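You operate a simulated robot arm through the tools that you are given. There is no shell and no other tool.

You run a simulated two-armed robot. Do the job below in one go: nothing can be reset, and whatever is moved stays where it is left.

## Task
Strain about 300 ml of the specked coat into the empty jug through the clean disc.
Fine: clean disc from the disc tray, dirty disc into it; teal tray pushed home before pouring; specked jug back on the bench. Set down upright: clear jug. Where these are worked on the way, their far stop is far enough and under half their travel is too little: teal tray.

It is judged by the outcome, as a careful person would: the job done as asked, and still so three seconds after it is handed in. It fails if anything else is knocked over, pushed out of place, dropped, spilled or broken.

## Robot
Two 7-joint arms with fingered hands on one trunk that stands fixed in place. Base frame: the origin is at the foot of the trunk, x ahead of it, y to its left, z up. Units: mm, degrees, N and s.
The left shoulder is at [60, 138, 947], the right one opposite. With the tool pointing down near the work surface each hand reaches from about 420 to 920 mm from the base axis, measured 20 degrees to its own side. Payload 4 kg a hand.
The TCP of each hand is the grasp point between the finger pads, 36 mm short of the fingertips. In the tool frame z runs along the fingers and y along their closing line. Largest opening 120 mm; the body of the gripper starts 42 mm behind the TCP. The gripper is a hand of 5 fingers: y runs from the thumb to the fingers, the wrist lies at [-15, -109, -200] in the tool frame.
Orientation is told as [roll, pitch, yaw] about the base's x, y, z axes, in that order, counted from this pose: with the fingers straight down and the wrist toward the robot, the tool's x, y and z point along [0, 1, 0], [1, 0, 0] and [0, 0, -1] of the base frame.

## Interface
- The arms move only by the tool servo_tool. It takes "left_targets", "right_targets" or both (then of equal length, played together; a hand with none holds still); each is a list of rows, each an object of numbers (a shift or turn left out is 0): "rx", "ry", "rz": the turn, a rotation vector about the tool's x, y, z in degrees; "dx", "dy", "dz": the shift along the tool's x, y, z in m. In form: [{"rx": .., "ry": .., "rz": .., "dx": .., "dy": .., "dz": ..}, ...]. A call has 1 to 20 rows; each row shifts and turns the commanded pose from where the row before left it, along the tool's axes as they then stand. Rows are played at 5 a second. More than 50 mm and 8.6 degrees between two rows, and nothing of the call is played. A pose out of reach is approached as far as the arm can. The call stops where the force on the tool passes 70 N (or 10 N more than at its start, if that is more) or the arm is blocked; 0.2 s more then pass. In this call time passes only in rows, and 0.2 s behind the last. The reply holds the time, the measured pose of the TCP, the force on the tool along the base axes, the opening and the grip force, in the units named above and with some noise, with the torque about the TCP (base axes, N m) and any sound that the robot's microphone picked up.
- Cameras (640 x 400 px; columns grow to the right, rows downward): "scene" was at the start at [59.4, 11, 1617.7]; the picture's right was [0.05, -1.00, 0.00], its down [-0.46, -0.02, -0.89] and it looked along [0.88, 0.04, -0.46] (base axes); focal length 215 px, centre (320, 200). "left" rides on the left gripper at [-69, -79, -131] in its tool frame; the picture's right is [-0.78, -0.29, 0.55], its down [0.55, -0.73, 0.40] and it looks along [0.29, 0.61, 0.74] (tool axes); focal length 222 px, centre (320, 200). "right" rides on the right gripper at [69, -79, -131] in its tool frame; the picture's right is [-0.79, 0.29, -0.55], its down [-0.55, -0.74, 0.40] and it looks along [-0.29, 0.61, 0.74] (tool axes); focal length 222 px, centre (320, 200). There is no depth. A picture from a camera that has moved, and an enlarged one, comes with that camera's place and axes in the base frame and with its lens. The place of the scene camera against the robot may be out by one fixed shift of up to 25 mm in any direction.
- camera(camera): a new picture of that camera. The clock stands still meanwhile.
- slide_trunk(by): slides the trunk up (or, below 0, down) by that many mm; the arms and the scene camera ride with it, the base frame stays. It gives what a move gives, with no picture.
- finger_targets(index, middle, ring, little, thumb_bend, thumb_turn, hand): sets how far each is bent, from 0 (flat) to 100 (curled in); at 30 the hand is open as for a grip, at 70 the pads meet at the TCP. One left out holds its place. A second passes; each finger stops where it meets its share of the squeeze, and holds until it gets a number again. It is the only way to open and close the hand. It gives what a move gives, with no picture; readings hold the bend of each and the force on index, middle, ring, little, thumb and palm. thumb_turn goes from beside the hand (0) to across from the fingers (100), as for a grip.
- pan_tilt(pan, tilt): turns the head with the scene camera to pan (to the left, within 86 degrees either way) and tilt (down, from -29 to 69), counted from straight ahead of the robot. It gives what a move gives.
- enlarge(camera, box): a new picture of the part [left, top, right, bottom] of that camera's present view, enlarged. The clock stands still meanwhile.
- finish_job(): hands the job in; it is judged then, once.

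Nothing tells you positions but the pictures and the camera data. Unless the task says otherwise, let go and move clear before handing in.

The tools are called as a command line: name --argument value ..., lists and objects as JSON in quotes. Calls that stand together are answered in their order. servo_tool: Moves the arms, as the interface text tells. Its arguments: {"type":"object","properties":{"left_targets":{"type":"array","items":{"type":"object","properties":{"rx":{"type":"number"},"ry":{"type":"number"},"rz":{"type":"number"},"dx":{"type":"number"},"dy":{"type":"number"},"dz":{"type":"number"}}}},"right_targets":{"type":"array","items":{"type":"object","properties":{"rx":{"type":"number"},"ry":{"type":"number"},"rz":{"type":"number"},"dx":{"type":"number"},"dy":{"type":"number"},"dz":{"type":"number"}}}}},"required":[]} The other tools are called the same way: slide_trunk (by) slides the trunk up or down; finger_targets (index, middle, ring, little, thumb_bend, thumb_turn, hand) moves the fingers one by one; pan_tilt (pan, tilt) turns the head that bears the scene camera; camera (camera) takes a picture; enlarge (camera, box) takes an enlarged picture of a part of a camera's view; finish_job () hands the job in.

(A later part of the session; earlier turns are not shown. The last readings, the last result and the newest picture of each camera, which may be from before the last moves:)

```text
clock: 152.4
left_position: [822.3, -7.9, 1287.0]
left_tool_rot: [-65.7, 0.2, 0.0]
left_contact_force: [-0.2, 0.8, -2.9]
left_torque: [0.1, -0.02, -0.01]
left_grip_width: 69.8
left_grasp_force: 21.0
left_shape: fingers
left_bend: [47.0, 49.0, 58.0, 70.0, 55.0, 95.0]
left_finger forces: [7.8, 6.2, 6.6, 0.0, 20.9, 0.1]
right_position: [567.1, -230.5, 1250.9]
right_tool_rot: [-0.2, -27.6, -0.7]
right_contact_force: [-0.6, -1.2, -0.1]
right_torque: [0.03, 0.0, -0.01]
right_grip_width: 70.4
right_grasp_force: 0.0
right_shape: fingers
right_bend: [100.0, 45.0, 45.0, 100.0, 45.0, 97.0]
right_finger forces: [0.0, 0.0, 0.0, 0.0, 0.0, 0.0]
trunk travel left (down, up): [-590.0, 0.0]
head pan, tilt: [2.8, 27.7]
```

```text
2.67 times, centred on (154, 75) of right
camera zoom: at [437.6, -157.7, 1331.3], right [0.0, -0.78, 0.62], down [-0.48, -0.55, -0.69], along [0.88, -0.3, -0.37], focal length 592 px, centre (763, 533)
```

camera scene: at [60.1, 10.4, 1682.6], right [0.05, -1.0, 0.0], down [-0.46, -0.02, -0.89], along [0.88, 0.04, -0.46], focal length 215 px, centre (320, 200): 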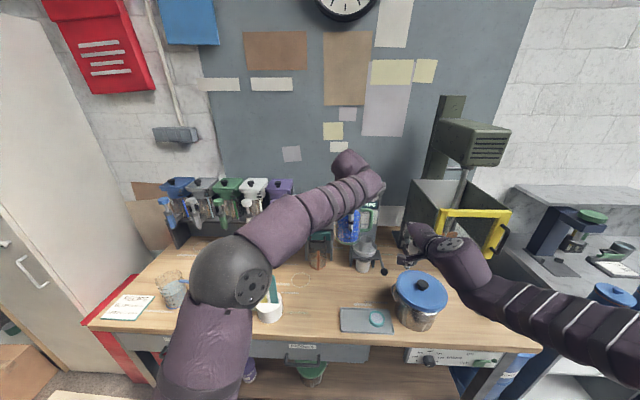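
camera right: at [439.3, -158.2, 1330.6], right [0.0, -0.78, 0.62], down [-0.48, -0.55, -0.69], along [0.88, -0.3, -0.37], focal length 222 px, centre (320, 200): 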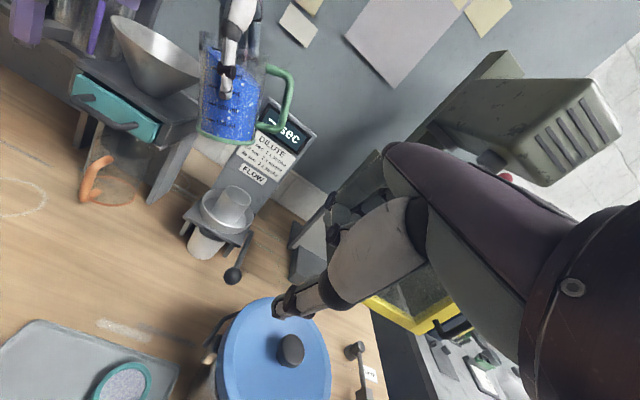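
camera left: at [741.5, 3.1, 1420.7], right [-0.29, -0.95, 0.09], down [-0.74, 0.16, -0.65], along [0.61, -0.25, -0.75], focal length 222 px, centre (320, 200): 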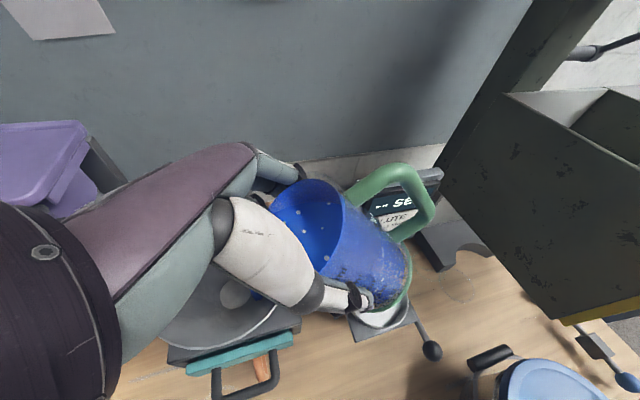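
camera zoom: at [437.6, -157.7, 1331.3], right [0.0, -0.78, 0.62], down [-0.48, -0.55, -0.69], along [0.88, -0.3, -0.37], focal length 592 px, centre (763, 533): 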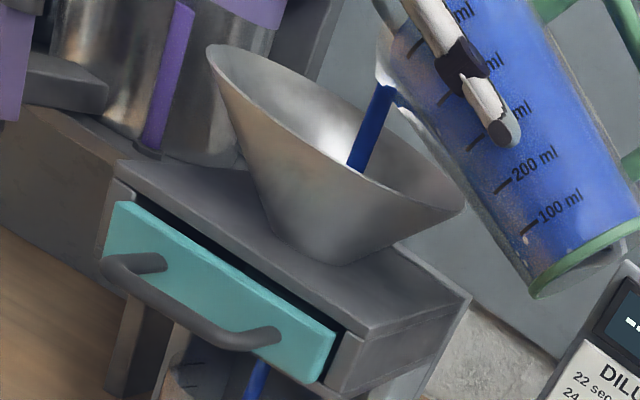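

About 220 ml by my reading. I'll continue a little further.

servo_tool --left_targets '[{"ry": -0.7, "dz": -0.0004}, {"ry": -0.7, "dz": -0.0004}, {"ry": -0.6}, {"ry": -0.5}, {"ry": -0.3}, {"ry": 0}]'

enlarge --camera "scene" --box '[285, 220, 365, 280]'

enlarge --camera "right" --box '[60, 120, 188, 220]'

enlarge --camera "right" --box '[50, 0, 258, 150]'

```text
clock: 153.8
left_position: [822.2, -8.9, 1286.7]
left_tool_rot: [-68.5, 0.2, 0.1]
left_contact_force: [0.1, -0.6, -2.2]
left_torque: [0.11, -0.03, 0.01]
left_grip_width: 69.9
left_grasp_force: 21.3
left_shape: fingers
left_bend: [47.0, 49.0, 58.0, 70.0, 55.0, 95.0]
left_finger forces: [7.8, 6.4, 6.6, 0.1, 20.9, 0.1]
right_position: [566.7, -231.0, 1251.5]
right_tool_rot: [-0.2, -27.5, -0.6]
right_contact_force: [-0.4, 0.7, 0.5]
right_torque: [-0.01, 0.03, -0.01]
right_grip_width: 70.0
right_grasp_force: 0.0
right_shape: fingers
right_bend: [100.0, 45.0, 45.0, 100.0, 45.0, 97.0]
right_finger forces: [0.0, 0.0, 0.0, 0.1, 0.1, 0.1]
trunk travel left (down, up): [-590.0, 0.0]
head pan, tilt: [2.8, 27.7]
```

```text
6.67 times, centred on (325, 250) of scene
camera zoom: at [59.8, 10.9, 1682.7], right [0.05, -1.0, 0.0], down [-0.46, -0.02, -0.89], along [0.88, 0.04, -0.46], focal length 1432 px, centre (287, -133)
```

zoom: 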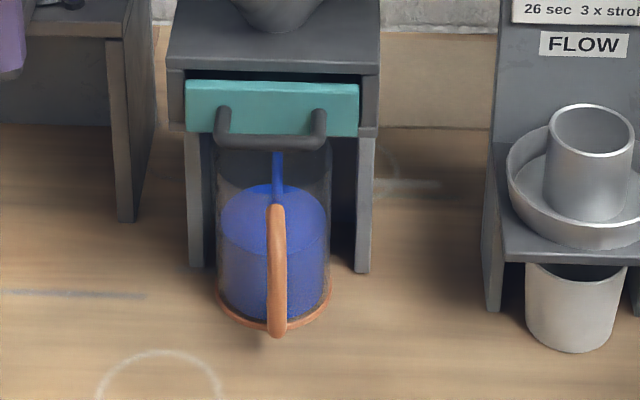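

```text
4.00 times, centred on (124, 170) of right
camera zoom: at [437.6, -157.7, 1331.3], right [0.0, -0.78, 0.62], down [-0.48, -0.55, -0.69], along [0.88, -0.3, -0.37], focal length 888 px, centre (1104, 320)
```

zoom: 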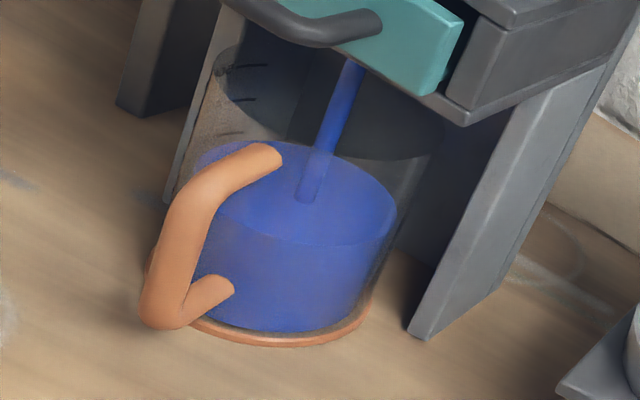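

```text
2.67 times, centred on (154, 75) of right
camera zoom: at [437.6, -157.7, 1331.3], right [0.0, -0.78, 0.62], down [-0.48, -0.55, -0.69], along [0.88, -0.3, -0.37], focal length 592 px, centre (763, 533)
```

zoom: 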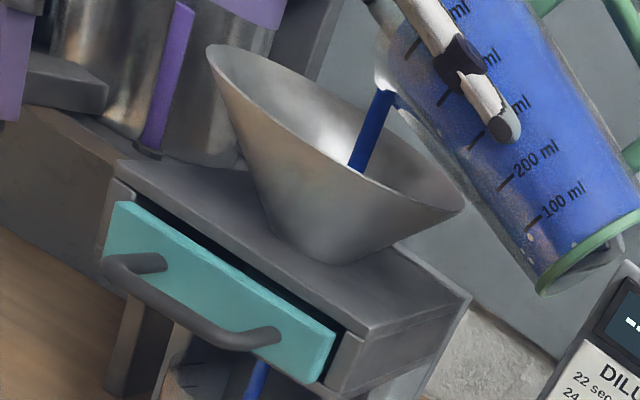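

About 245 ml now. A short final pour, then I'll tilt back so that the run-off brings it to about 300.

servo_tool --left_targets '[{"ry": -0.6, "dz": -0.0003}, {"ry": -0.6}, {"ry": -0.5}, {"ry": -0.3}, {"ry": 0}, {"ry": 0}]'

enlarge --camera "right" --box '[60, 120, 188, 220]'

enlarge --camera "right" --box '[50, 0, 258, 150]'

enlarge --camera "scene" --box '[285, 220, 365, 280]'

```text
clock: 155.2
left_position: [822.4, -6.5, 1287.4]
left_tool_rot: [-70.4, 0.2, 0.1]
left_contact_force: [0.8, 0.4, -1.5]
left_torque: [0.07, -0.02, -0.02]
left_grip_width: 69.8
left_grasp_force: 20.9
left_shape: fingers
left_bend: [47.0, 49.0, 58.0, 70.0, 55.0, 95.0]
left_finger forces: [7.9, 6.2, 6.5, 0.0, 20.9, 0.1]
right_position: [566.8, -230.3, 1251.7]
right_tool_rot: [-0.3, -27.4, -0.6]
right_contact_force: [-0.1, 0.4, -1.2]
right_torque: [-0.02, 0.01, 0.0]
right_grip_width: 70.1
right_grasp_force: 0.1
right_shape: fingers
right_bend: [100.0, 45.0, 45.0, 100.0, 45.0, 97.0]
right_finger forces: [0.1, 0.0, 0.1, 0.0, 0.0, 0.0]
trunk travel left (down, up): [-590.0, 0.0]
head pan, tilt: [2.8, 27.7]
```

```text
4.00 times, centred on (124, 170) of right
camera zoom: at [437.6, -157.7, 1331.3], right [0.0, -0.78, 0.62], down [-0.48, -0.55, -0.69], along [0.88, -0.3, -0.37], focal length 888 px, centre (1104, 320)
```

zoom: 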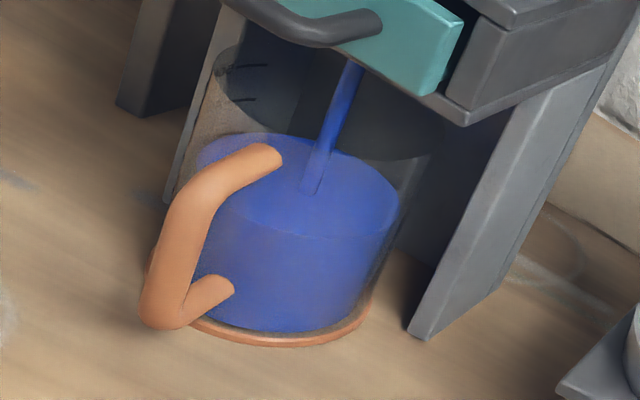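

```text
2.67 times, centred on (154, 75) of right
camera zoom: at [437.6, -157.7, 1331.3], right [0.0, -0.78, 0.62], down [-0.48, -0.55, -0.69], along [0.88, -0.3, -0.37], focal length 592 px, centre (763, 533)
```

zoom: 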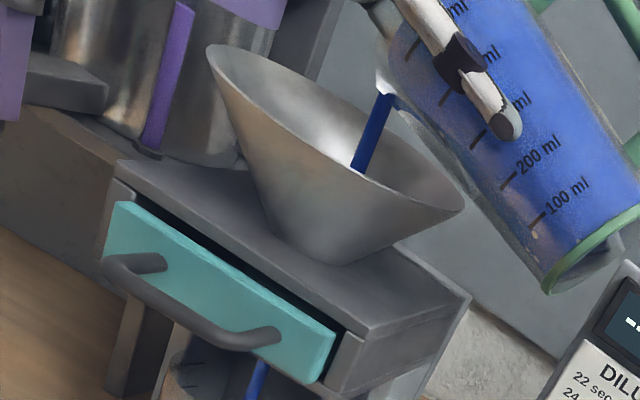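

```text
6.67 times, centred on (325, 250) of scene
camera zoom: at [59.8, 10.9, 1682.7], right [0.05, -1.0, 0.0], down [-0.46, -0.02, -0.89], along [0.88, 0.04, -0.46], focal length 1432 px, centre (287, -133)
```

zoom: 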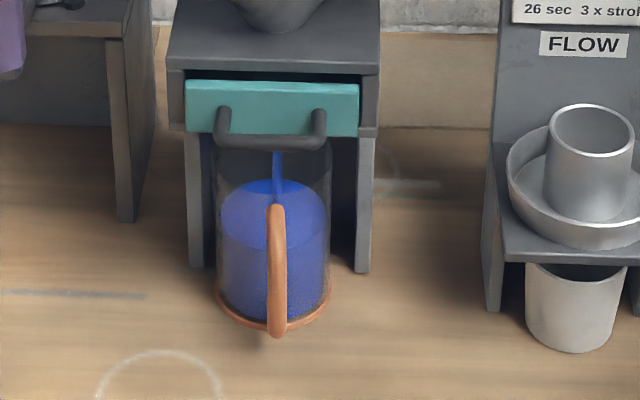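

About 275–280 ml. One brief moment more, then I'll tilt the jug back, following the lip out over the funnel.

servo_tool --left_targets '[{"ry": 0}, {"ry": 1}, {"ry": 4, "dx": 0.0007, "dz": 0.0033}, {"ry": 4, "dx": 0.0005, "dz": 0.0034}, {"ry": 4, "dx": 0.0002, "dz": 0.0034}, {"ry": 4, "dz": 0.0034}, {"ry": 4, "dx": -0.0003, "dz": 0.0034}]'

enlarge --camera "right" --box '[60, 120, 188, 220]'

enlarge --camera "right" --box '[50, 0, 258, 150]'

enlarge --camera "scene" --box '[285, 220, 365, 280]'

```text
clock: 156.8
left_position: [822.1, -23.2, 1277.6]
left_tool_rot: [-49.3, 0.2, 0.3]
left_contact_force: [0.9, 0.1, -2.0]
left_torque: [0.1, 0.03, 0.01]
left_grip_width: 70.1
left_grasp_force: 20.1
left_shape: fingers
left_bend: [47.0, 49.0, 58.0, 70.0, 55.0, 95.0]
left_finger forces: [7.9, 6.1, 6.6, 0.0, 20.8, 0.1]
right_position: [567.3, -232.0, 1251.7]
right_tool_rot: [-0.3, -27.5, -0.6]
right_contact_force: [-0.6, 0.3, 0.4]
right_torque: [-0.04, 0.01, 0.03]
right_grip_width: 70.0
right_grasp_force: 0.0
right_shape: fingers
right_bend: [100.0, 45.0, 45.0, 100.0, 45.0, 97.0]
right_finger forces: [0.0, 0.1, 0.0, 0.1, 0.0, 0.1]
trunk travel left (down, up): [-590.0, 0.0]
head pan, tilt: [2.8, 27.7]
```

```text
4.00 times, centred on (124, 170) of right
camera zoom: at [437.6, -158.1, 1331.3], right [0.0, -0.78, 0.62], down [-0.48, -0.55, -0.69], along [0.88, -0.3, -0.37], focal length 888 px, centre (1104, 320)
```

zoom: 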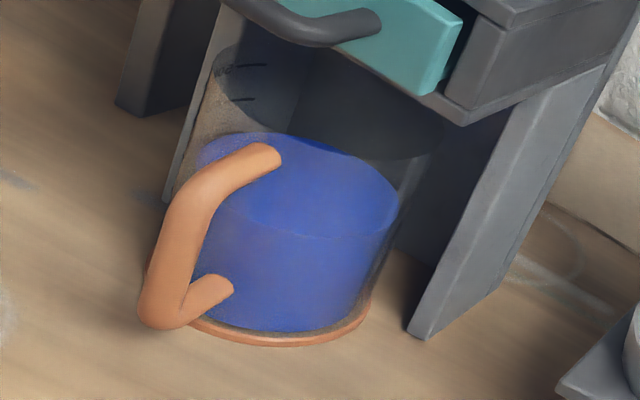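

```text
2.67 times, centred on (154, 75) of right
camera zoom: at [437.6, -158.1, 1331.3], right [0.0, -0.78, 0.62], down [-0.48, -0.55, -0.69], along [0.88, -0.3, -0.37], focal length 592 px, centre (763, 533)
```

zoom: 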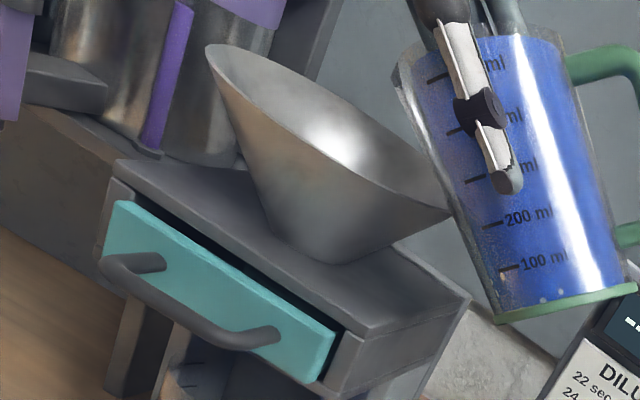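

```text
6.67 times, centred on (325, 250) of scene
camera zoom: at [59.7, 10.4, 1682.7], right [0.05, -1.0, 0.0], down [-0.46, -0.02, -0.89], along [0.88, 0.04, -0.46], focal length 1432 px, centre (287, -133)
```

zoom: 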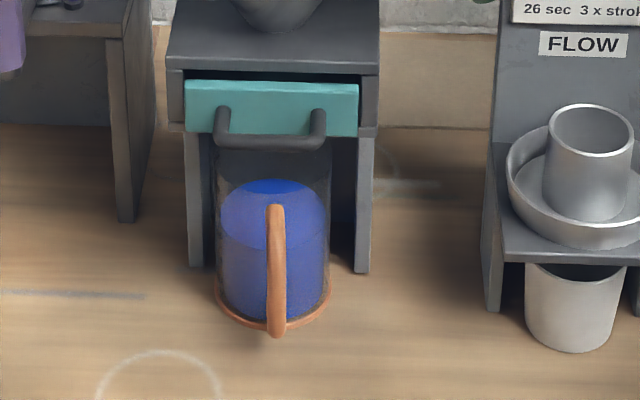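

The stream has stopped. I'll zoom in to read the level against the scale of the receiving jug.

enlarge --camera "right" --box '[96, 128, 160, 168]'

enlarge --camera "scene" --box '[300, 235, 340, 265]'

```text
10.00 times, centred on (128, 148) of right
camera zoom: at [437.6, -158.1, 1331.3], right [0.0, -0.78, 0.62], down [-0.48, -0.55, -0.69], along [0.88, -0.3, -0.37], focal length 2221 px, centre (2240, 720)
```

zoom: 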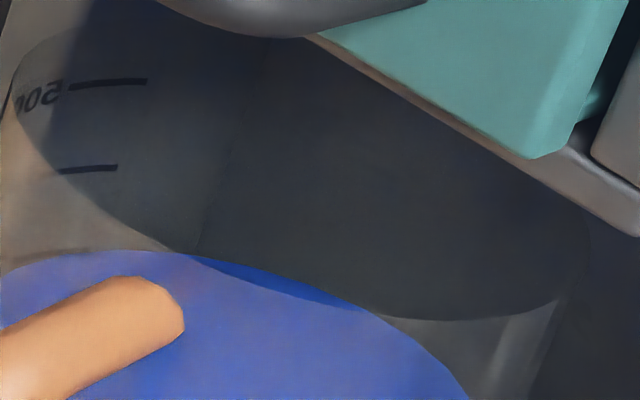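

```text
13.33 times, centred on (320, 250) of scene
camera zoom: at [59.7, 10.4, 1682.7], right [0.05, -1.0, 0.0], down [-0.46, -0.02, -0.89], along [0.88, 0.04, -0.46], focal length 2863 px, centre (320, -467)
```

zoom: 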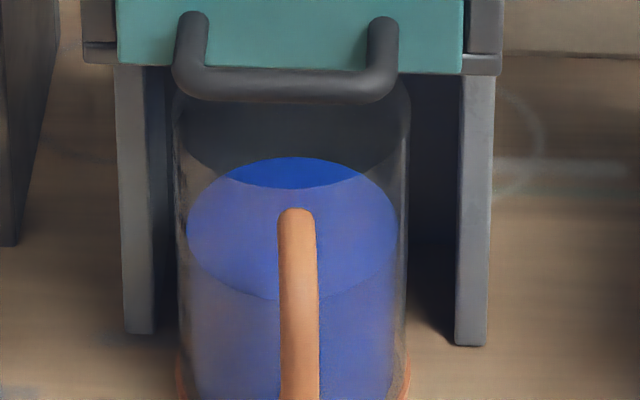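

The level sits right at the 300 ml mark. I'll back the jug out along the same path and bring it upright.

servo_tool --left_targets '[{"ry": 4.65, "dx": -0.0003, "dz": 0.0024}, {"ry": 4.65, "dx": -0.0003, "dz": 0.0024}, {"ry": 3.3, "dx": -0.0031, "dy": -0.0033, "dz": 0.0041}, {"ry": 3.3, "dx": -0.0031, "dy": -0.0033, "dz": 0.0041}, {"ry": 3.4, "dx": -0.0031, "dy": -0.0033, "dz": 0.0041}, {"ry": 3.3, "dx": -0.0039, "dy": -0.0043, "dz": 0.0027}, {"ry": 3.3, "dx": -0.0039, "dy": -0.0043, "dz": 0.0027}, {"ry": 3.4, "dx": -0.0039, "dy": -0.0043, "dz": 0.0027}]'

servo_tool --left_targets '[{"dx": -0.0017, "dy": -0.0222, "dz": -0.0032}, {"dx": -0.0017, "dy": -0.0222, "dz": -0.0032}, {"dx": -0.0017, "dy": -0.0222, "dz": -0.0032}, {"dx": -0.0017, "dy": -0.0222, "dz": -0.0032}, {"dx": -0.0017, "dy": -0.0222, "dz": -0.0032}, {"ry": 5}, {"ry": 5}, {"ry": 5}, {"ry": 5}]'

enlarge --camera "right" --box '[90, 0, 298, 160]'

enlarge --camera "right" --box '[60, 120, 188, 220]'

camera --camera "left"

```text
clock: 158.6
left_position: [798.5, -54.9, 1269.6]
left_tool_rot: [-20.2, 0.2, 0.3]
left_contact_force: [0.2, -0.4, -2.1]
left_torque: [0.06, 0.0, 0.04]
left_grip_width: 69.7
left_grasp_force: 20.6
left_shape: fingers
left_bend: [47.0, 49.0, 58.0, 70.0, 55.0, 95.0]
left_finger forces: [7.9, 6.0, 6.3, 0.0, 20.7, 0.0]
right_position: [567.1, -230.6, 1251.6]
right_tool_rot: [-0.3, -27.5, -0.6]
right_contact_force: [0.6, 0.7, -0.1]
right_torque: [0.03, -0.01, 0.0]
right_grip_width: 70.2
right_grasp_force: 0.0
right_shape: fingers
right_bend: [100.0, 45.0, 45.0, 100.0, 45.0, 97.0]
right_finger forces: [0.0, 0.0, 0.0, 0.1, 0.0, 0.1]
trunk travel left (down, up): [-590.0, 0.0]
head pan, tilt: [2.8, 27.7]
```

```text
clock: 160.6
left_position: [687.8, -58.2, 1288.3]
left_tool_rot: [-0.1, 0.3, 0.3]
left_contact_force: [-0.2, -0.2, -2.0]
left_torque: [0.04, 0.04, 0.0]
left_grip_width: 69.9
left_grasp_force: 20.7
left_shape: fingers
left_bend: [47.0, 49.0, 58.0, 70.0, 55.0, 95.0]
left_finger forces: [8.0, 5.9, 6.2, 0.0, 20.7, 0.0]
right_position: [565.6, -229.9, 1252.1]
right_tool_rot: [-0.3, -27.6, -0.6]
right_contact_force: [1.0, -0.8, -0.6]
right_torque: [0.0, -0.01, 0.04]
right_grip_width: 70.1
right_grasp_force: 0.1
right_shape: fingers
right_bend: [100.0, 45.0, 45.0, 100.0, 45.0, 97.0]
right_finger forces: [0.0, 0.0, 0.0, 0.0, 0.0, 0.0]
trunk travel left (down, up): [-590.0, 0.0]
head pan, tilt: [2.8, 27.7]
```

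```text
2.50 times, centred on (194, 80) of right
camera zoom: at [437.5, -158.0, 1331.3], right [0.0, -0.78, 0.62], down [-0.48, -0.55, -0.69], along [0.88, -0.3, -0.37], focal length 555 px, centre (635, 500)
```

zoom: 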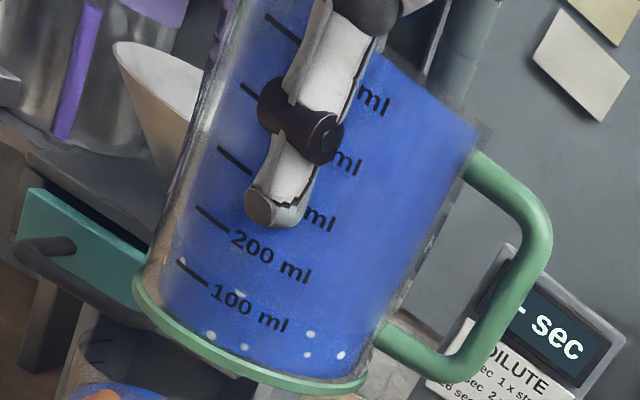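

```text
4.00 times, centred on (124, 170) of right
camera zoom: at [437.5, -158.0, 1331.3], right [0.0, -0.78, 0.62], down [-0.48, -0.55, -0.69], along [0.88, -0.3, -0.37], focal length 888 px, centre (1104, 320)
```

zoom: 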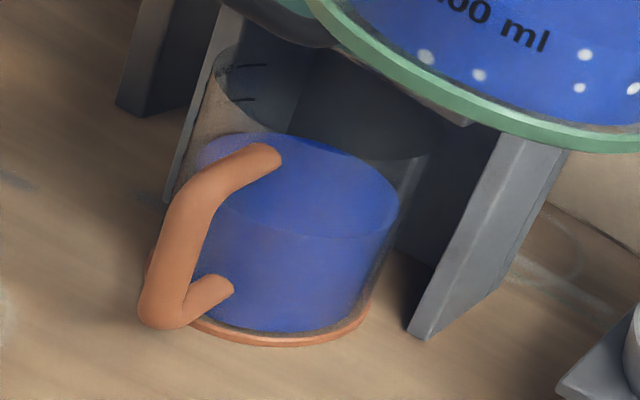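

```text
taken
camera left: at [607.5, -128.4, 1419.2], right [-0.29, -0.79, -0.54], down [-0.74, 0.55, -0.4], along [0.61, 0.29, -0.74], focal length 222 px, centre (320, 200)
```

left: 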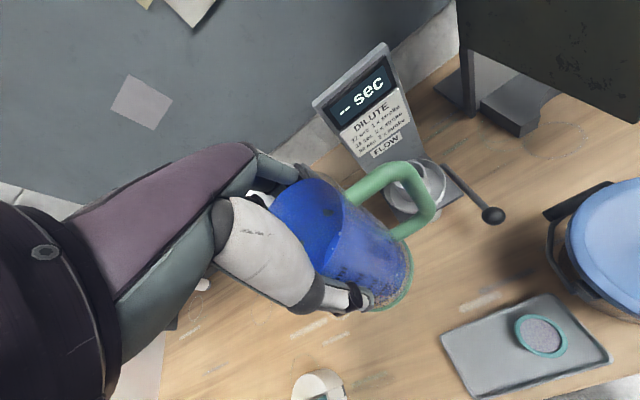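

The specked jug is upright with roughly 150 ml left, and its weight dropped by about 2.8 N, which agrees with 285–300 ml poured. I'll carry it back over the paddles to its original place.

servo_tool --left_targets '[{"dx": 0.015, "dy": -0.002}, {"dx": 0.025, "dy": -0.004}, {"dx": 0.028, "dy": -0.004}, {"dx": 0.028, "dy": -0.004}, {"dx": 0.028, "dy": -0.004}, {"dx": 0.028, "dy": -0.004}, {"dx": 0.028, "dy": -0.004}, {"dx": 0.028, "dy": -0.004}, {"dx": 0.028, "dy": -0.004}, {"dx": 0.028, "dy": -0.004}, {"dx": 0.028, "dy": -0.004}, {"dx": 0.028, "dy": -0.004}, {"dx": 0.028, "dy": -0.004}, {"dx": 0.028, "dy": -0.004}, {"dx": 0.028, "dy": -0.004}, {"dx": 0.028, "dy": -0.004}, {"dx": 0.028, "dy": -0.004}, {"dx": 0.02, "dy": -0.002}]'

servo_tool --left_targets '[{"dz": 0.015}, {"dz": 0.025}, {"dz": 0.03}, {"dz": 0.03}, {"dz": 0.03}, {"dz": 0.03}, {"dz": 0.03}, {"dz": 0.025}, {"dz": 0.02}, {"dz": 0.015}]'

camera --camera "left"

enlarge --camera "scene" --box '[150, 210, 290, 310]'

```text
clock: 164.4
left_position: [618.3, 421.9, 1286.8]
left_tool_rot: [-0.3, 0.2, 0.0]
left_contact_force: [0.3, -0.3, -1.2]
left_torque: [0.03, 0.0, -0.02]
left_grip_width: 69.7
left_grasp_force: 19.7
left_shape: fingers
left_bend: [47.0, 49.0, 58.0, 70.0, 55.0, 95.0]
left_finger forces: [7.9, 6.0, 6.2, 0.0, 20.3, 0.1]
right_position: [565.0, -229.9, 1251.9]
right_tool_rot: [-0.2, -27.5, -0.6]
right_contact_force: [0.4, -0.2, 1.3]
right_torque: [0.01, 0.03, -0.01]
right_grip_width: 70.1
right_grasp_force: 0.0
right_shape: fingers
right_bend: [100.0, 45.0, 45.0, 100.0, 45.0, 97.0]
right_finger forces: [0.1, 0.0, 0.0, 0.1, 0.0, 0.0]
trunk travel left (down, up): [-590.0, 0.0]
head pan, tilt: [2.8, 27.7]
```

```text
clock: 166.6
left_position: [619.3, 420.7, 1036.5]
left_tool_rot: [-0.2, 0.2, 0.2]
left_contact_force: [-1.9, 0.4, -2.9]
left_torque: [0.02, 0.0, 0.0]
left_grip_width: 69.7
left_grasp_force: 19.7
left_shape: fingers
left_bend: [47.0, 49.0, 58.0, 70.0, 55.0, 95.0]
left_finger forces: [7.8, 5.9, 6.2, 0.0, 20.0, 0.1]
right_position: [567.2, -229.7, 1250.5]
right_tool_rot: [-0.3, -27.5, -0.6]
right_contact_force: [0.8, -0.2, -0.4]
right_torque: [0.0, 0.03, 0.01]
right_grip_width: 70.1
right_grasp_force: 0.0
right_shape: fingers
right_bend: [100.0, 45.0, 45.0, 100.0, 45.0, 97.0]
right_finger forces: [0.0, 0.0, 0.0, 0.1, 0.1, 0.0]
trunk travel left (down, up): [-590.0, 0.0]
head pan, tilt: [2.8, 27.7]
```

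```text
taken
camera left: at [538.1, 351.5, 1168.0], right [-0.29, -0.79, -0.54], down [-0.74, 0.55, -0.4], along [0.61, 0.29, -0.74], focal length 222 px, centre (320, 200)
```

left: 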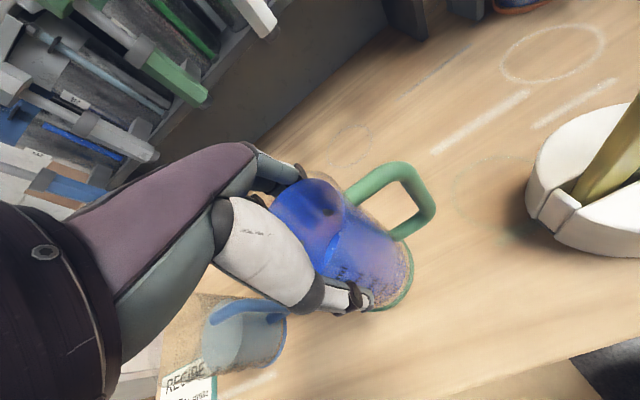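

```text
4.00 times, centred on (220, 260) of scene
camera zoom: at [59.9, 11.3, 1682.7], right [0.05, -1.0, 0.0], down [-0.46, -0.02, -0.89], along [0.88, 0.04, -0.46], focal length 859 px, centre (720, -40)
```

zoom: 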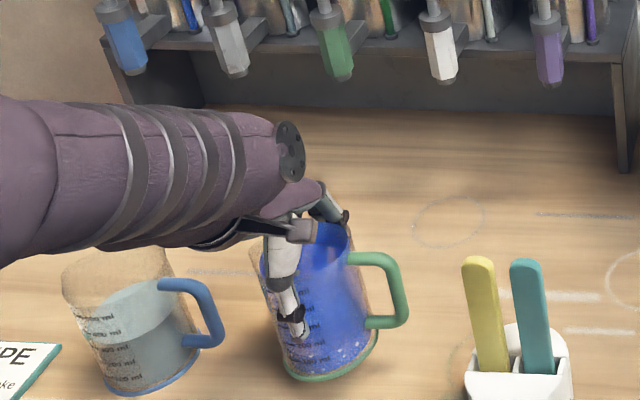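

Now I'll lower gently to the bench and watch for contact.

servo_tool --left_targets '[{"dz": 0.012}, {"dz": 0.01}, {"dz": 0.006}]'

servo_tool --left_targets '[{"dz": 0.003}, {"dz": 0.003}]'

servo_tool --left_targets '[{"dz": 0.002}]'

```text
clock: 167.4
left_position: [618.6, 420.5, 1007.3]
left_tool_rot: [-0.2, 0.1, 0.1]
left_contact_force: [-0.2, -0.1, -2.7]
left_torque: [0.01, -0.02, 0.03]
left_grip_width: 69.8
left_grasp_force: 20.0
left_shape: fingers
left_bend: [47.0, 49.0, 58.0, 70.0, 55.0, 95.0]
left_finger forces: [7.9, 5.9, 6.2, 0.0, 19.9, 0.0]
right_position: [566.9, -229.9, 1252.4]
right_tool_rot: [-0.2, -27.5, -0.7]
right_contact_force: [-1.2, 0.3, -0.6]
right_torque: [-0.04, -0.02, 0.01]
right_grip_width: 70.2
right_grasp_force: 0.1
right_shape: fingers
right_bend: [100.0, 45.0, 45.0, 100.0, 45.0, 97.0]
right_finger forces: [0.0, 0.0, 0.0, 0.0, 0.0, 0.1]
trunk travel left (down, up): [-590.0, 0.0]
head pan, tilt: [2.8, 27.7]
```

```text
clock: 168.0
left_position: [618.0, 419.9, 1002.8]
left_tool_rot: [-0.2, 0.2, 0.0]
left_contact_force: [-0.3, 0.3, -1.6]
left_torque: [0.02, -0.01, 0.02]
left_grip_width: 69.6
left_grasp_force: 21.0
left_shape: fingers
left_bend: [47.0, 49.0, 58.0, 70.0, 55.0, 95.0]
left_finger forces: [7.8, 6.0, 6.2, 0.0, 19.9, 0.1]
right_position: [567.3, -230.6, 1252.6]
right_tool_rot: [-0.3, -27.5, -0.6]
right_contact_force: [-0.2, -0.2, -0.9]
right_torque: [-0.01, 0.03, 0.02]
right_grip_width: 70.0
right_grasp_force: 0.0
right_shape: fingers
right_bend: [100.0, 45.0, 45.0, 100.0, 45.0, 97.0]
right_finger forces: [0.0, 0.0, 0.0, 0.1, 0.0, 0.1]
trunk travel left (down, up): [-590.0, 0.0]
head pan, tilt: [2.8, 27.7]
```

```text
clock: 168.4
left_position: [618.0, 421.0, 999.8]
left_tool_rot: [-0.1, 0.3, 0.0]
left_contact_force: [-1.0, -0.5, -1.7]
left_torque: [0.07, -0.02, 0.0]
left_grip_width: 69.8
left_grasp_force: 20.4
left_shape: fingers
left_bend: [47.0, 49.0, 58.0, 70.0, 55.0, 95.0]
left_finger forces: [7.8, 6.0, 6.3, 0.1, 20.0, 0.0]
right_position: [566.8, -231.2, 1252.0]
right_tool_rot: [-0.2, -27.5, -0.6]
right_contact_force: [0.0, 0.4, 0.9]
right_torque: [0.01, 0.0, 0.01]
right_grip_width: 70.3
right_grasp_force: 0.0
right_shape: fingers
right_bend: [100.0, 45.0, 45.0, 100.0, 45.0, 97.0]
right_finger forces: [0.0, 0.0, 0.1, 0.0, 0.1, 0.1]
trunk travel left (down, up): [-590.0, 0.0]
head pan, tilt: [2.8, 27.7]
```

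servo_tool --left_targets '[{"dz": 0.0015}]'

servo_tool --left_targets '[{"dz": 0.0015}]'

servo_tool --left_targets '[{"dz": 0.0015}]'

```text
clock: 168.8
left_position: [617.5, 421.5, 998.8]
left_tool_rot: [-0.3, 0.1, 0.1]
left_contact_force: [-1.3, -1.3, 3.3]
left_torque: [0.05, -0.08, 0.01]
left_grip_width: 69.5
left_grasp_force: 20.5
left_shape: fingers
left_bend: [47.0, 49.0, 58.0, 70.0, 55.0, 95.0]
left_finger forces: [7.9, 6.0, 6.4, 0.0, 21.5, 0.0]
right_position: [565.7, -230.2, 1252.8]
right_tool_rot: [-0.3, -27.5, -0.7]
right_contact_force: [-0.5, 1.2, 0.9]
right_torque: [0.02, -0.03, -0.01]
right_grip_width: 70.1
right_grasp_force: 0.1
right_shape: fingers
right_bend: [100.0, 45.0, 45.0, 100.0, 45.0, 97.0]
right_finger forces: [0.0, 0.0, 0.0, 0.0, 0.0, 0.1]
trunk travel left (down, up): [-590.0, 0.0]
head pan, tilt: [2.8, 27.7]
```

```text
clock: 169.2
left_position: [618.2, 420.6, 998.9]
left_tool_rot: [-0.1, 0.0, 0.1]
left_contact_force: [-1.9, -1.9, 10.4]
left_torque: [0.08, -0.17, 0.0]
left_grip_width: 69.8
left_grasp_force: 21.6
left_shape: fingers
left_bend: [47.0, 49.0, 58.0, 70.0, 55.0, 95.0]
left_finger forces: [7.8, 5.9, 6.3, 0.0, 23.4, 0.0]
right_position: [566.0, -231.0, 1251.8]
right_tool_rot: [-0.4, -27.5, -0.6]
right_contact_force: [1.1, -0.4, -0.4]
right_torque: [0.0, 0.02, -0.03]
right_grip_width: 70.1
right_grasp_force: 0.1
right_shape: fingers
right_bend: [100.0, 45.0, 45.0, 100.0, 45.0, 97.0]
right_finger forces: [0.1, 0.0, 0.1, 0.1, 0.0, 0.0]
trunk travel left (down, up): [-590.0, 0.0]
head pan, tilt: [2.8, 27.7]
```

```text
clock: 169.6
left_position: [617.5, 419.9, 999.4]
left_tool_rot: [-0.2, -0.2, 0.1]
left_contact_force: [-2.8, -1.5, 17.1]
left_torque: [0.15, -0.32, -0.04]
left_grip_width: 70.0
left_grasp_force: 22.7
left_shape: fingers
left_bend: [47.0, 49.0, 58.0, 70.0, 55.0, 95.0]
left_finger forces: [7.7, 6.0, 6.6, 0.1, 25.8, 0.0]
right_position: [565.6, -231.3, 1253.1]
right_tool_rot: [-0.3, -27.4, -0.6]
right_contact_force: [0.3, -0.1, -0.3]
right_torque: [0.0, -0.03, 0.0]
right_grip_width: 70.3
right_grasp_force: 0.0
right_shape: fingers
right_bend: [100.0, 45.0, 45.0, 100.0, 45.0, 97.0]
right_finger forces: [0.0, 0.0, 0.0, 0.0, 0.0, 0.0]
trunk travel left (down, up): [-590.0, 0.0]
head pan, tilt: [2.8, 27.7]
```

The jug is on the bench. I'll ease off the pressure and open the hand evenly.

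servo_tool --left_targets '[{"dz": -0.0022}]'

finger_targets --hand "left" --index 44 --middle 44 --ring 48 --little 55 --thumb_bend 48

finger_targets --hand "left" --index 32 --middle 32 --ring 32 --little 32 --thumb_bend 32

camera --camera "left"

enlarge --camera "scene" --box '[150, 210, 290, 310]'

```text
clock: 170.0
left_position: [617.0, 419.8, 998.6]
left_tool_rot: [0.0, 0.1, 0.2]
left_contact_force: [0.5, 0.2, 12.0]
left_torque: [0.18, -0.48, 0.0]
left_grip_width: 69.4
left_grasp_force: 23.2
left_shape: fingers
left_bend: [47.0, 49.0, 58.0, 70.0, 55.0, 95.0]
left_finger forces: [8.5, 6.9, 7.4, 0.0, 23.3, 0.0]
right_position: [565.9, -230.8, 1251.9]
right_tool_rot: [-0.3, -27.5, -0.6]
right_contact_force: [0.4, 1.2, -0.5]
right_torque: [0.02, 0.03, 0.0]
right_grip_width: 69.9
right_grasp_force: 0.1
right_shape: fingers
right_bend: [100.0, 45.0, 45.0, 100.0, 45.0, 97.0]
right_finger forces: [0.0, 0.0, 0.0, 0.1, 0.0, 0.0]
trunk travel left (down, up): [-590.0, 0.0]
head pan, tilt: [2.8, 27.7]
```

```text
clock: 171.0
left_position: [617.1, 419.0, 999.3]
left_tool_rot: [-0.1, 0.2, 0.1]
left_contact_force: [-1.4, -0.2, 2.1]
left_torque: [0.02, -0.05, 0.0]
left_grip_width: 76.6
left_grasp_force: 4.6
left_shape: fingers
left_bend: [43.0, 43.0, 48.0, 55.0, 48.0, 97.0]
left_finger forces: [2.2, 1.3, 0.1, 0.1, 5.0, 0.0]
right_position: [566.5, -230.8, 1253.0]
right_tool_rot: [-0.3, -27.5, -0.6]
right_contact_force: [0.3, 0.4, 0.0]
right_torque: [-0.01, 0.01, -0.03]
right_grip_width: 70.2
right_grasp_force: 0.0
right_shape: fingers
right_bend: [100.0, 45.0, 45.0, 100.0, 45.0, 97.0]
right_finger forces: [0.1, 0.0, 0.1, 0.1, 0.0, 0.0]
trunk travel left (down, up): [-590.0, 0.0]
head pan, tilt: [2.8, 27.7]
```

```text
clock: 172.0
left_position: [617.6, 421.1, 998.8]
left_tool_rot: [-0.2, 0.1, 0.1]
left_contact_force: [0.3, -0.7, 0.0]
left_torque: [0.02, -0.04, 0.0]
left_grip_width: 112.9
left_grasp_force: 0.0
left_shape: fingers
left_bend: [32.0, 32.0, 32.0, 32.0, 32.0, 97.0]
left_finger forces: [0.0, 0.0, 0.0, 0.0, 0.1, 0.0]
right_position: [566.6, -230.0, 1251.3]
right_tool_rot: [-0.3, -27.5, -0.6]
right_contact_force: [0.4, 0.7, 0.5]
right_torque: [0.0, 0.01, 0.01]
right_grip_width: 70.1
right_grasp_force: 0.0
right_shape: fingers
right_bend: [100.0, 45.0, 45.0, 100.0, 45.0, 97.0]
right_finger forces: [0.0, 0.1, 0.1, 0.0, 0.0, 0.1]
trunk travel left (down, up): [-590.0, 0.0]
head pan, tilt: [2.8, 27.7]
```

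```text
taken
camera left: at [537.1, 350.7, 1130.1], right [-0.29, -0.79, -0.54], down [-0.74, 0.55, -0.4], along [0.61, 0.29, -0.74], focal length 222 px, centre (320, 200)
```

left: 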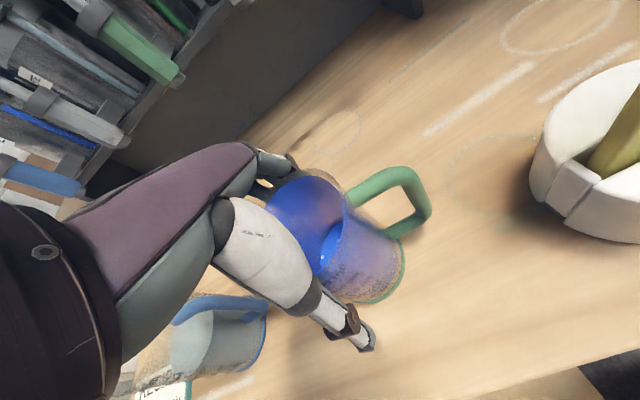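

```text
4.00 times, centred on (220, 260) of scene
camera zoom: at [59.5, 11.0, 1682.7], right [0.05, -1.0, 0.0], down [-0.46, -0.02, -0.89], along [0.88, 0.04, -0.46], focal length 859 px, centre (720, -40)
```

zoom: 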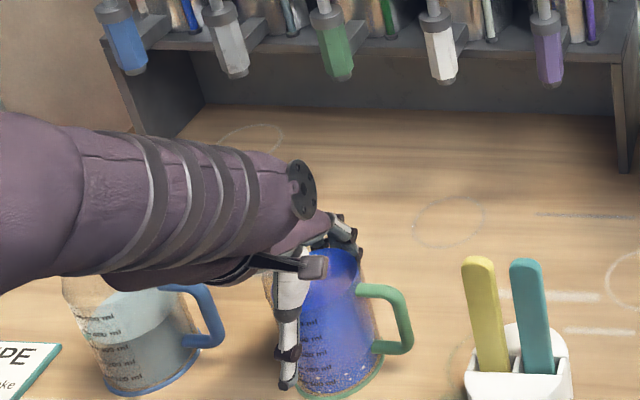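

The hand is fully released with no contact. I'll lift straight up, clear of the jug.

servo_tool --left_targets '[{"dz": -0.01}, {"dz": -0.015}, {"dz": -0.025}, {"dz": -0.03}, {"dz": -0.035}, {"dz": -0.035}, {"dz": -0.035}]'

camera --camera "left"

enlarge --camera "scene" --box '[140, 220, 300, 320]'

enlarge --camera "right" --box '[60, 120, 188, 220]'

```text
clock: 173.6
left_position: [617.2, 420.7, 1183.5]
left_tool_rot: [-0.3, 0.2, 0.1]
left_contact_force: [-0.1, -0.4, 0.1]
left_torque: [-0.04, -0.02, 0.02]
left_grip_width: 113.2
left_grasp_force: 0.2
left_shape: fingers
left_bend: [32.0, 32.0, 32.0, 32.0, 32.0, 97.0]
left_finger forces: [0.1, 0.0, 0.0, 0.0, 0.0, 0.0]
right_position: [565.7, -229.5, 1251.6]
right_tool_rot: [-0.4, -27.6, -0.6]
right_contact_force: [-0.3, 0.7, 0.1]
right_torque: [0.0, -0.03, 0.0]
right_grip_width: 69.9
right_grasp_force: 0.1
right_shape: fingers
right_bend: [100.0, 45.0, 45.0, 100.0, 45.0, 97.0]
right_finger forces: [0.0, 0.0, 0.0, 0.0, 0.1, 0.0]
trunk travel left (down, up): [-590.0, 0.0]
head pan, tilt: [2.8, 27.7]
```

```text
taken
camera left: at [536.7, 351.5, 1315.8], right [-0.29, -0.79, -0.54], down [-0.74, 0.55, -0.4], along [0.61, 0.29, -0.74], focal length 222 px, centre (320, 200)
```

left: 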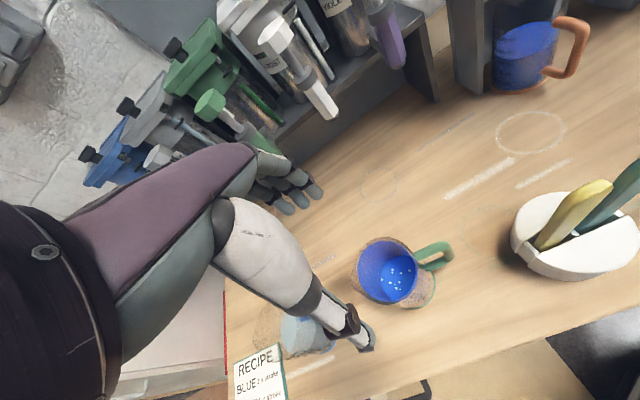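

```text
4.00 times, centred on (220, 270) of scene
camera zoom: at [58.9, 10.7, 1682.7], right [0.05, -1.0, 0.0], down [-0.46, -0.02, -0.89], along [0.88, 0.04, -0.46], focal length 859 px, centre (720, -80)
```

zoom: 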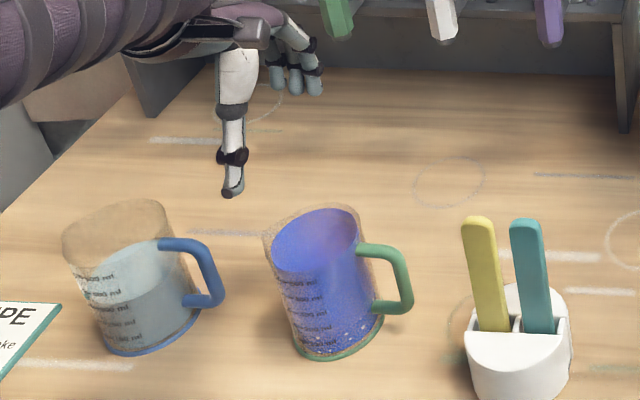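

```text
4.00 times, centred on (124, 170) of right
camera zoom: at [436.9, -157.8, 1331.5], right [0.0, -0.78, 0.62], down [-0.48, -0.55, -0.69], along [0.88, -0.3, -0.37], focal length 888 px, centre (1104, 320)
```

zoom: 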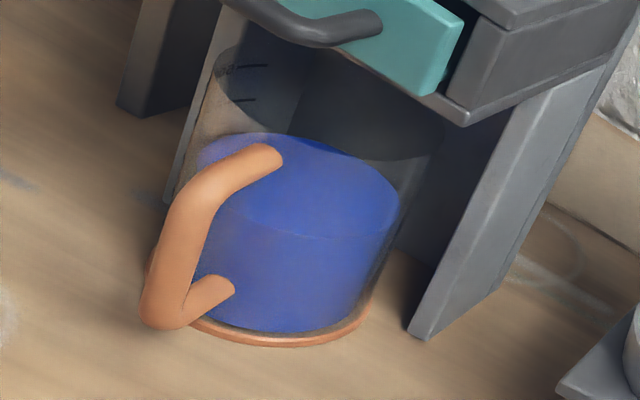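

The specked jug stands upright on the bench. I'll check both levels from the left camera.

enlarge --camera "left" --box '[470, 0, 598, 100]'

enlarge --camera "left" --box '[330, 220, 474, 320]'

enlarge --camera "right" --box '[60, 0, 220, 130]'

```text
4.00 times, centred on (534, 50) of left
camera zoom: at [536.7, 351.5, 1315.8], right [-0.29, -0.79, -0.54], down [-0.74, 0.55, -0.4], along [0.61, 0.29, -0.74], focal length 888 px, centre (-536, 800)
```

zoom: 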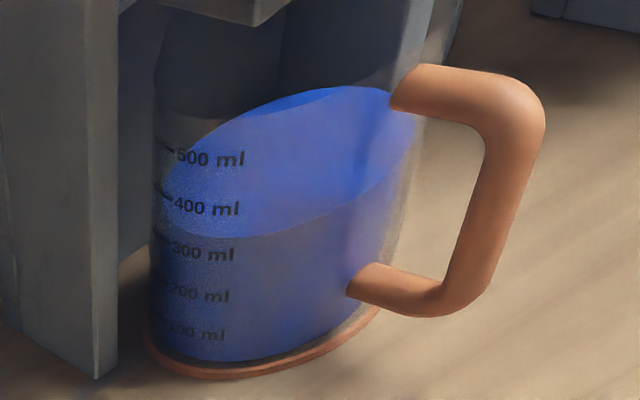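

```text
4.00 times, centred on (402, 270) of left
camera zoom: at [536.7, 351.5, 1315.8], right [-0.29, -0.79, -0.54], down [-0.74, 0.55, -0.4], along [0.61, 0.29, -0.74], focal length 888 px, centre (-8, -80)
```

zoom: 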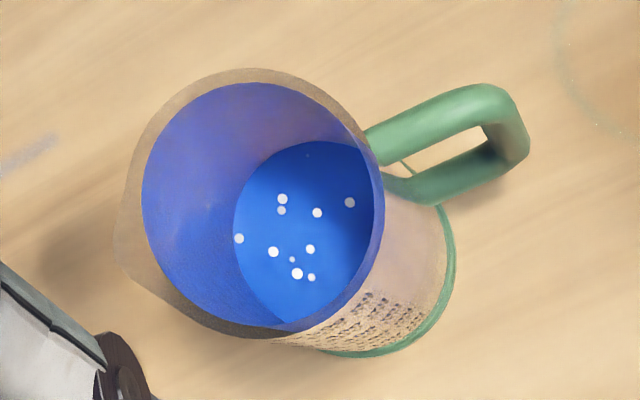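

```text
3.08 times, centred on (140, 65) of right
camera zoom: at [436.9, -157.8, 1331.5], right [0.0, -0.78, 0.62], down [-0.48, -0.55, -0.69], along [0.88, -0.3, -0.37], focal length 684 px, centre (874, 615)
```

zoom: 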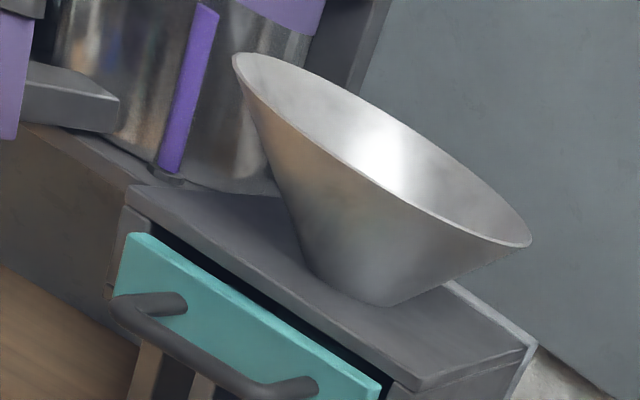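

enlarge --camera "left" --box '[494, 20, 558, 100]'

enlarge --camera "left" --box '[498, 30, 534, 76]'

```text
5.00 times, centred on (526, 60) of left
camera zoom: at [536.7, 351.5, 1315.8], right [-0.29, -0.79, -0.54], down [-0.74, 0.55, -0.4], along [0.61, 0.29, -0.74], focal length 1111 px, centre (-710, 900)
```

zoom: 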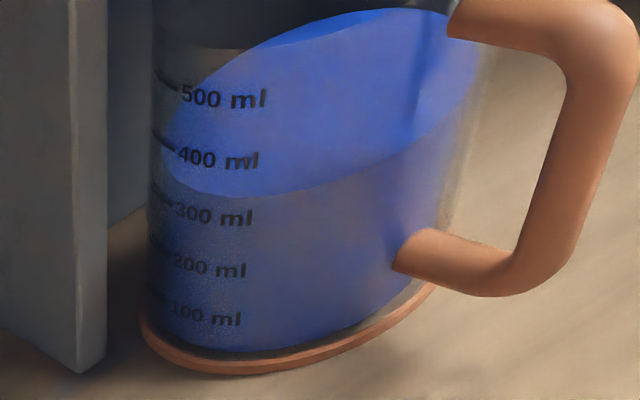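

```text
8.70 times, centred on (516, 53) of left
camera zoom: at [536.7, 351.5, 1315.8], right [-0.29, -0.79, -0.54], down [-0.74, 0.55, -0.4], along [0.61, 0.29, -0.74], focal length 1932 px, centre (-1384, 1478)
```

zoom: 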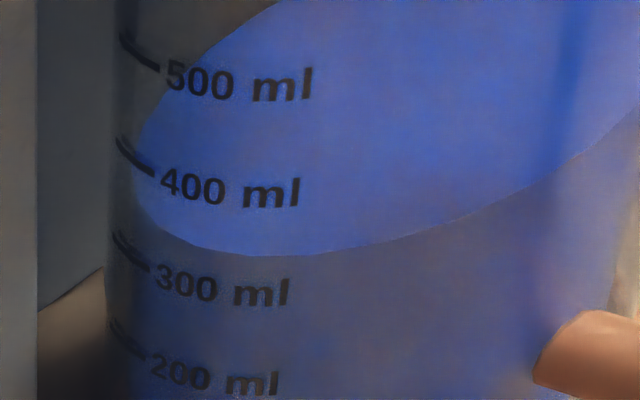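

By the two views the receiving jug holds roughly 300–320 ml, so the pour is done. I'll park both hands clear of everything, then make a final check of the whole bench.

servo_tool --left_targets '[{"dz": -0.03}, {"dx": -0.0189, "dy": -0.0211, "dz": -0.0222}, {"dx": -0.0189, "dy": -0.0211, "dz": -0.0222}, {"dx": -0.0189, "dy": -0.0211, "dz": -0.0222}, {"dx": -0.0189, "dy": -0.0211, "dz": -0.0222}, {"dx": -0.0189, "dy": -0.0211, "dz": -0.0222}, {"dx": -0.0189, "dy": -0.0211, "dz": -0.0222}, {"dx": -0.0189, "dy": -0.0211, "dz": -0.0222}, {"dx": -0.0189, "dy": -0.0211, "dz": -0.0222}]' --right_targets '[{"rx": 6.9, "dz": -0.01}, {"rx": 6.9, "dz": -0.01}, {"rx": 6.9, "dz": -0.01}, {"rx": 6.8, "dz": -0.01}, {"dx": 0.012, "dy": -0.024, "dz": -0.02}, {"dx": 0.012, "dy": -0.024, "dz": -0.02}, {"dx": 0.012, "dy": -0.024, "dz": -0.02}, {"dx": 0.012, "dy": -0.024, "dz": -0.02}, {"dx": 0.012, "dy": -0.024, "dz": -0.02}]'

slide_trunk --by -65

camera --camera "scene"

camera --camera "left"

camera --camera "right"

```text
clock: 175.6
left_position: [448.4, 270.0, 1392.0]
left_tool_rot: [-0.2, 0.2, 0.3]
left_contact_force: [-0.2, -0.2, -0.2]
left_torque: [0.06, 0.0, 0.0]
left_grip_width: 113.3
left_grasp_force: 0.0
left_shape: fingers
left_bend: [32.0, 32.0, 32.0, 32.0, 32.0, 97.0]
left_finger forces: [0.0, 0.0, 0.1, 0.0, 0.1, 0.1]
right_position: [431.5, -169.8, 1382.5]
right_tool_rot: [-0.8, -3.8, -1.7]
right_contact_force: [-0.8, 0.3, 0.1]
right_torque: [0.03, -0.03, -0.02]
right_grip_width: 69.9
right_grasp_force: 0.0
right_shape: fingers
right_bend: [100.0, 45.0, 45.0, 100.0, 45.0, 97.0]
right_finger forces: [0.0, 0.0, 0.1, 0.0, 0.0, 0.0]
right hand out of reach, approached as far as the arm can: row 2
trunk travel left (down, up): [-590.0, 0.0]
head pan, tilt: [2.8, 27.7]
```

```text
clock: 176.6
left_position: [451.2, 270.5, 1326.5]
left_tool_rot: [-0.2, 0.1, 0.1]
left_contact_force: [0.1, 0.3, -0.3]
left_torque: [0.02, -0.03, 0.01]
left_grip_width: 113.2
left_grasp_force: 0.0
left_shape: fingers
left_bend: [32.0, 32.0, 32.0, 32.0, 32.0, 97.0]
left_finger forces: [0.0, 0.0, 0.0, 0.0, 0.0, 0.0]
right_position: [434.4, -171.0, 1316.4]
right_tool_rot: [-0.9, -3.8, -1.9]
right_contact_force: [-0.1, 0.4, 0.0]
right_torque: [-0.02, 0.01, 0.0]
right_grip_width: 70.1
right_grasp_force: 0.1
right_shape: fingers
right_bend: [100.0, 45.0, 45.0, 100.0, 45.0, 97.0]
right_finger forces: [0.1, 0.0, 0.0, 0.0, 0.1, 0.1]
trunk travel left (down, up): [-525.0, 65.0]
head pan, tilt: [2.8, 27.7]
```

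```text
taken
camera scene: at [59.3, 11.0, 1617.7], right [0.05, -1.0, 0.0], down [-0.46, -0.02, -0.89], along [0.88, 0.04, -0.46], focal length 215 px, centre (320, 200)
```

scene: 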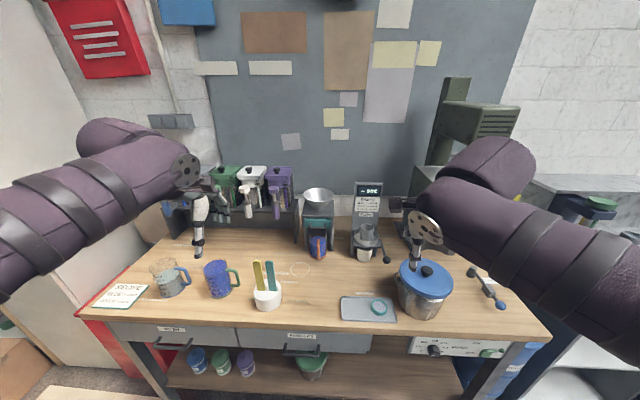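

```text
taken
camera left: at [369.7, 200.3, 1458.2], right [-0.29, -0.79, -0.54], down [-0.74, 0.55, -0.4], along [0.61, 0.29, -0.74], focal length 222 px, centre (320, 200)
```

left: 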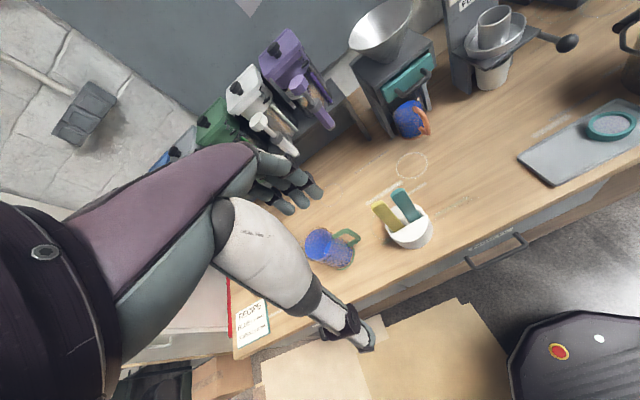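

```text
taken
camera right: at [350.0, -95.4, 1441.0], right [0.23, -0.78, 0.58], down [-0.72, -0.53, -0.44], along [0.65, -0.32, -0.69], focal length 222 px, centre (320, 200)
```

right: 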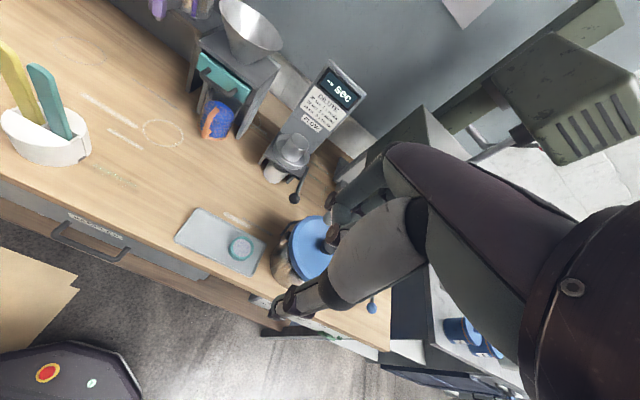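

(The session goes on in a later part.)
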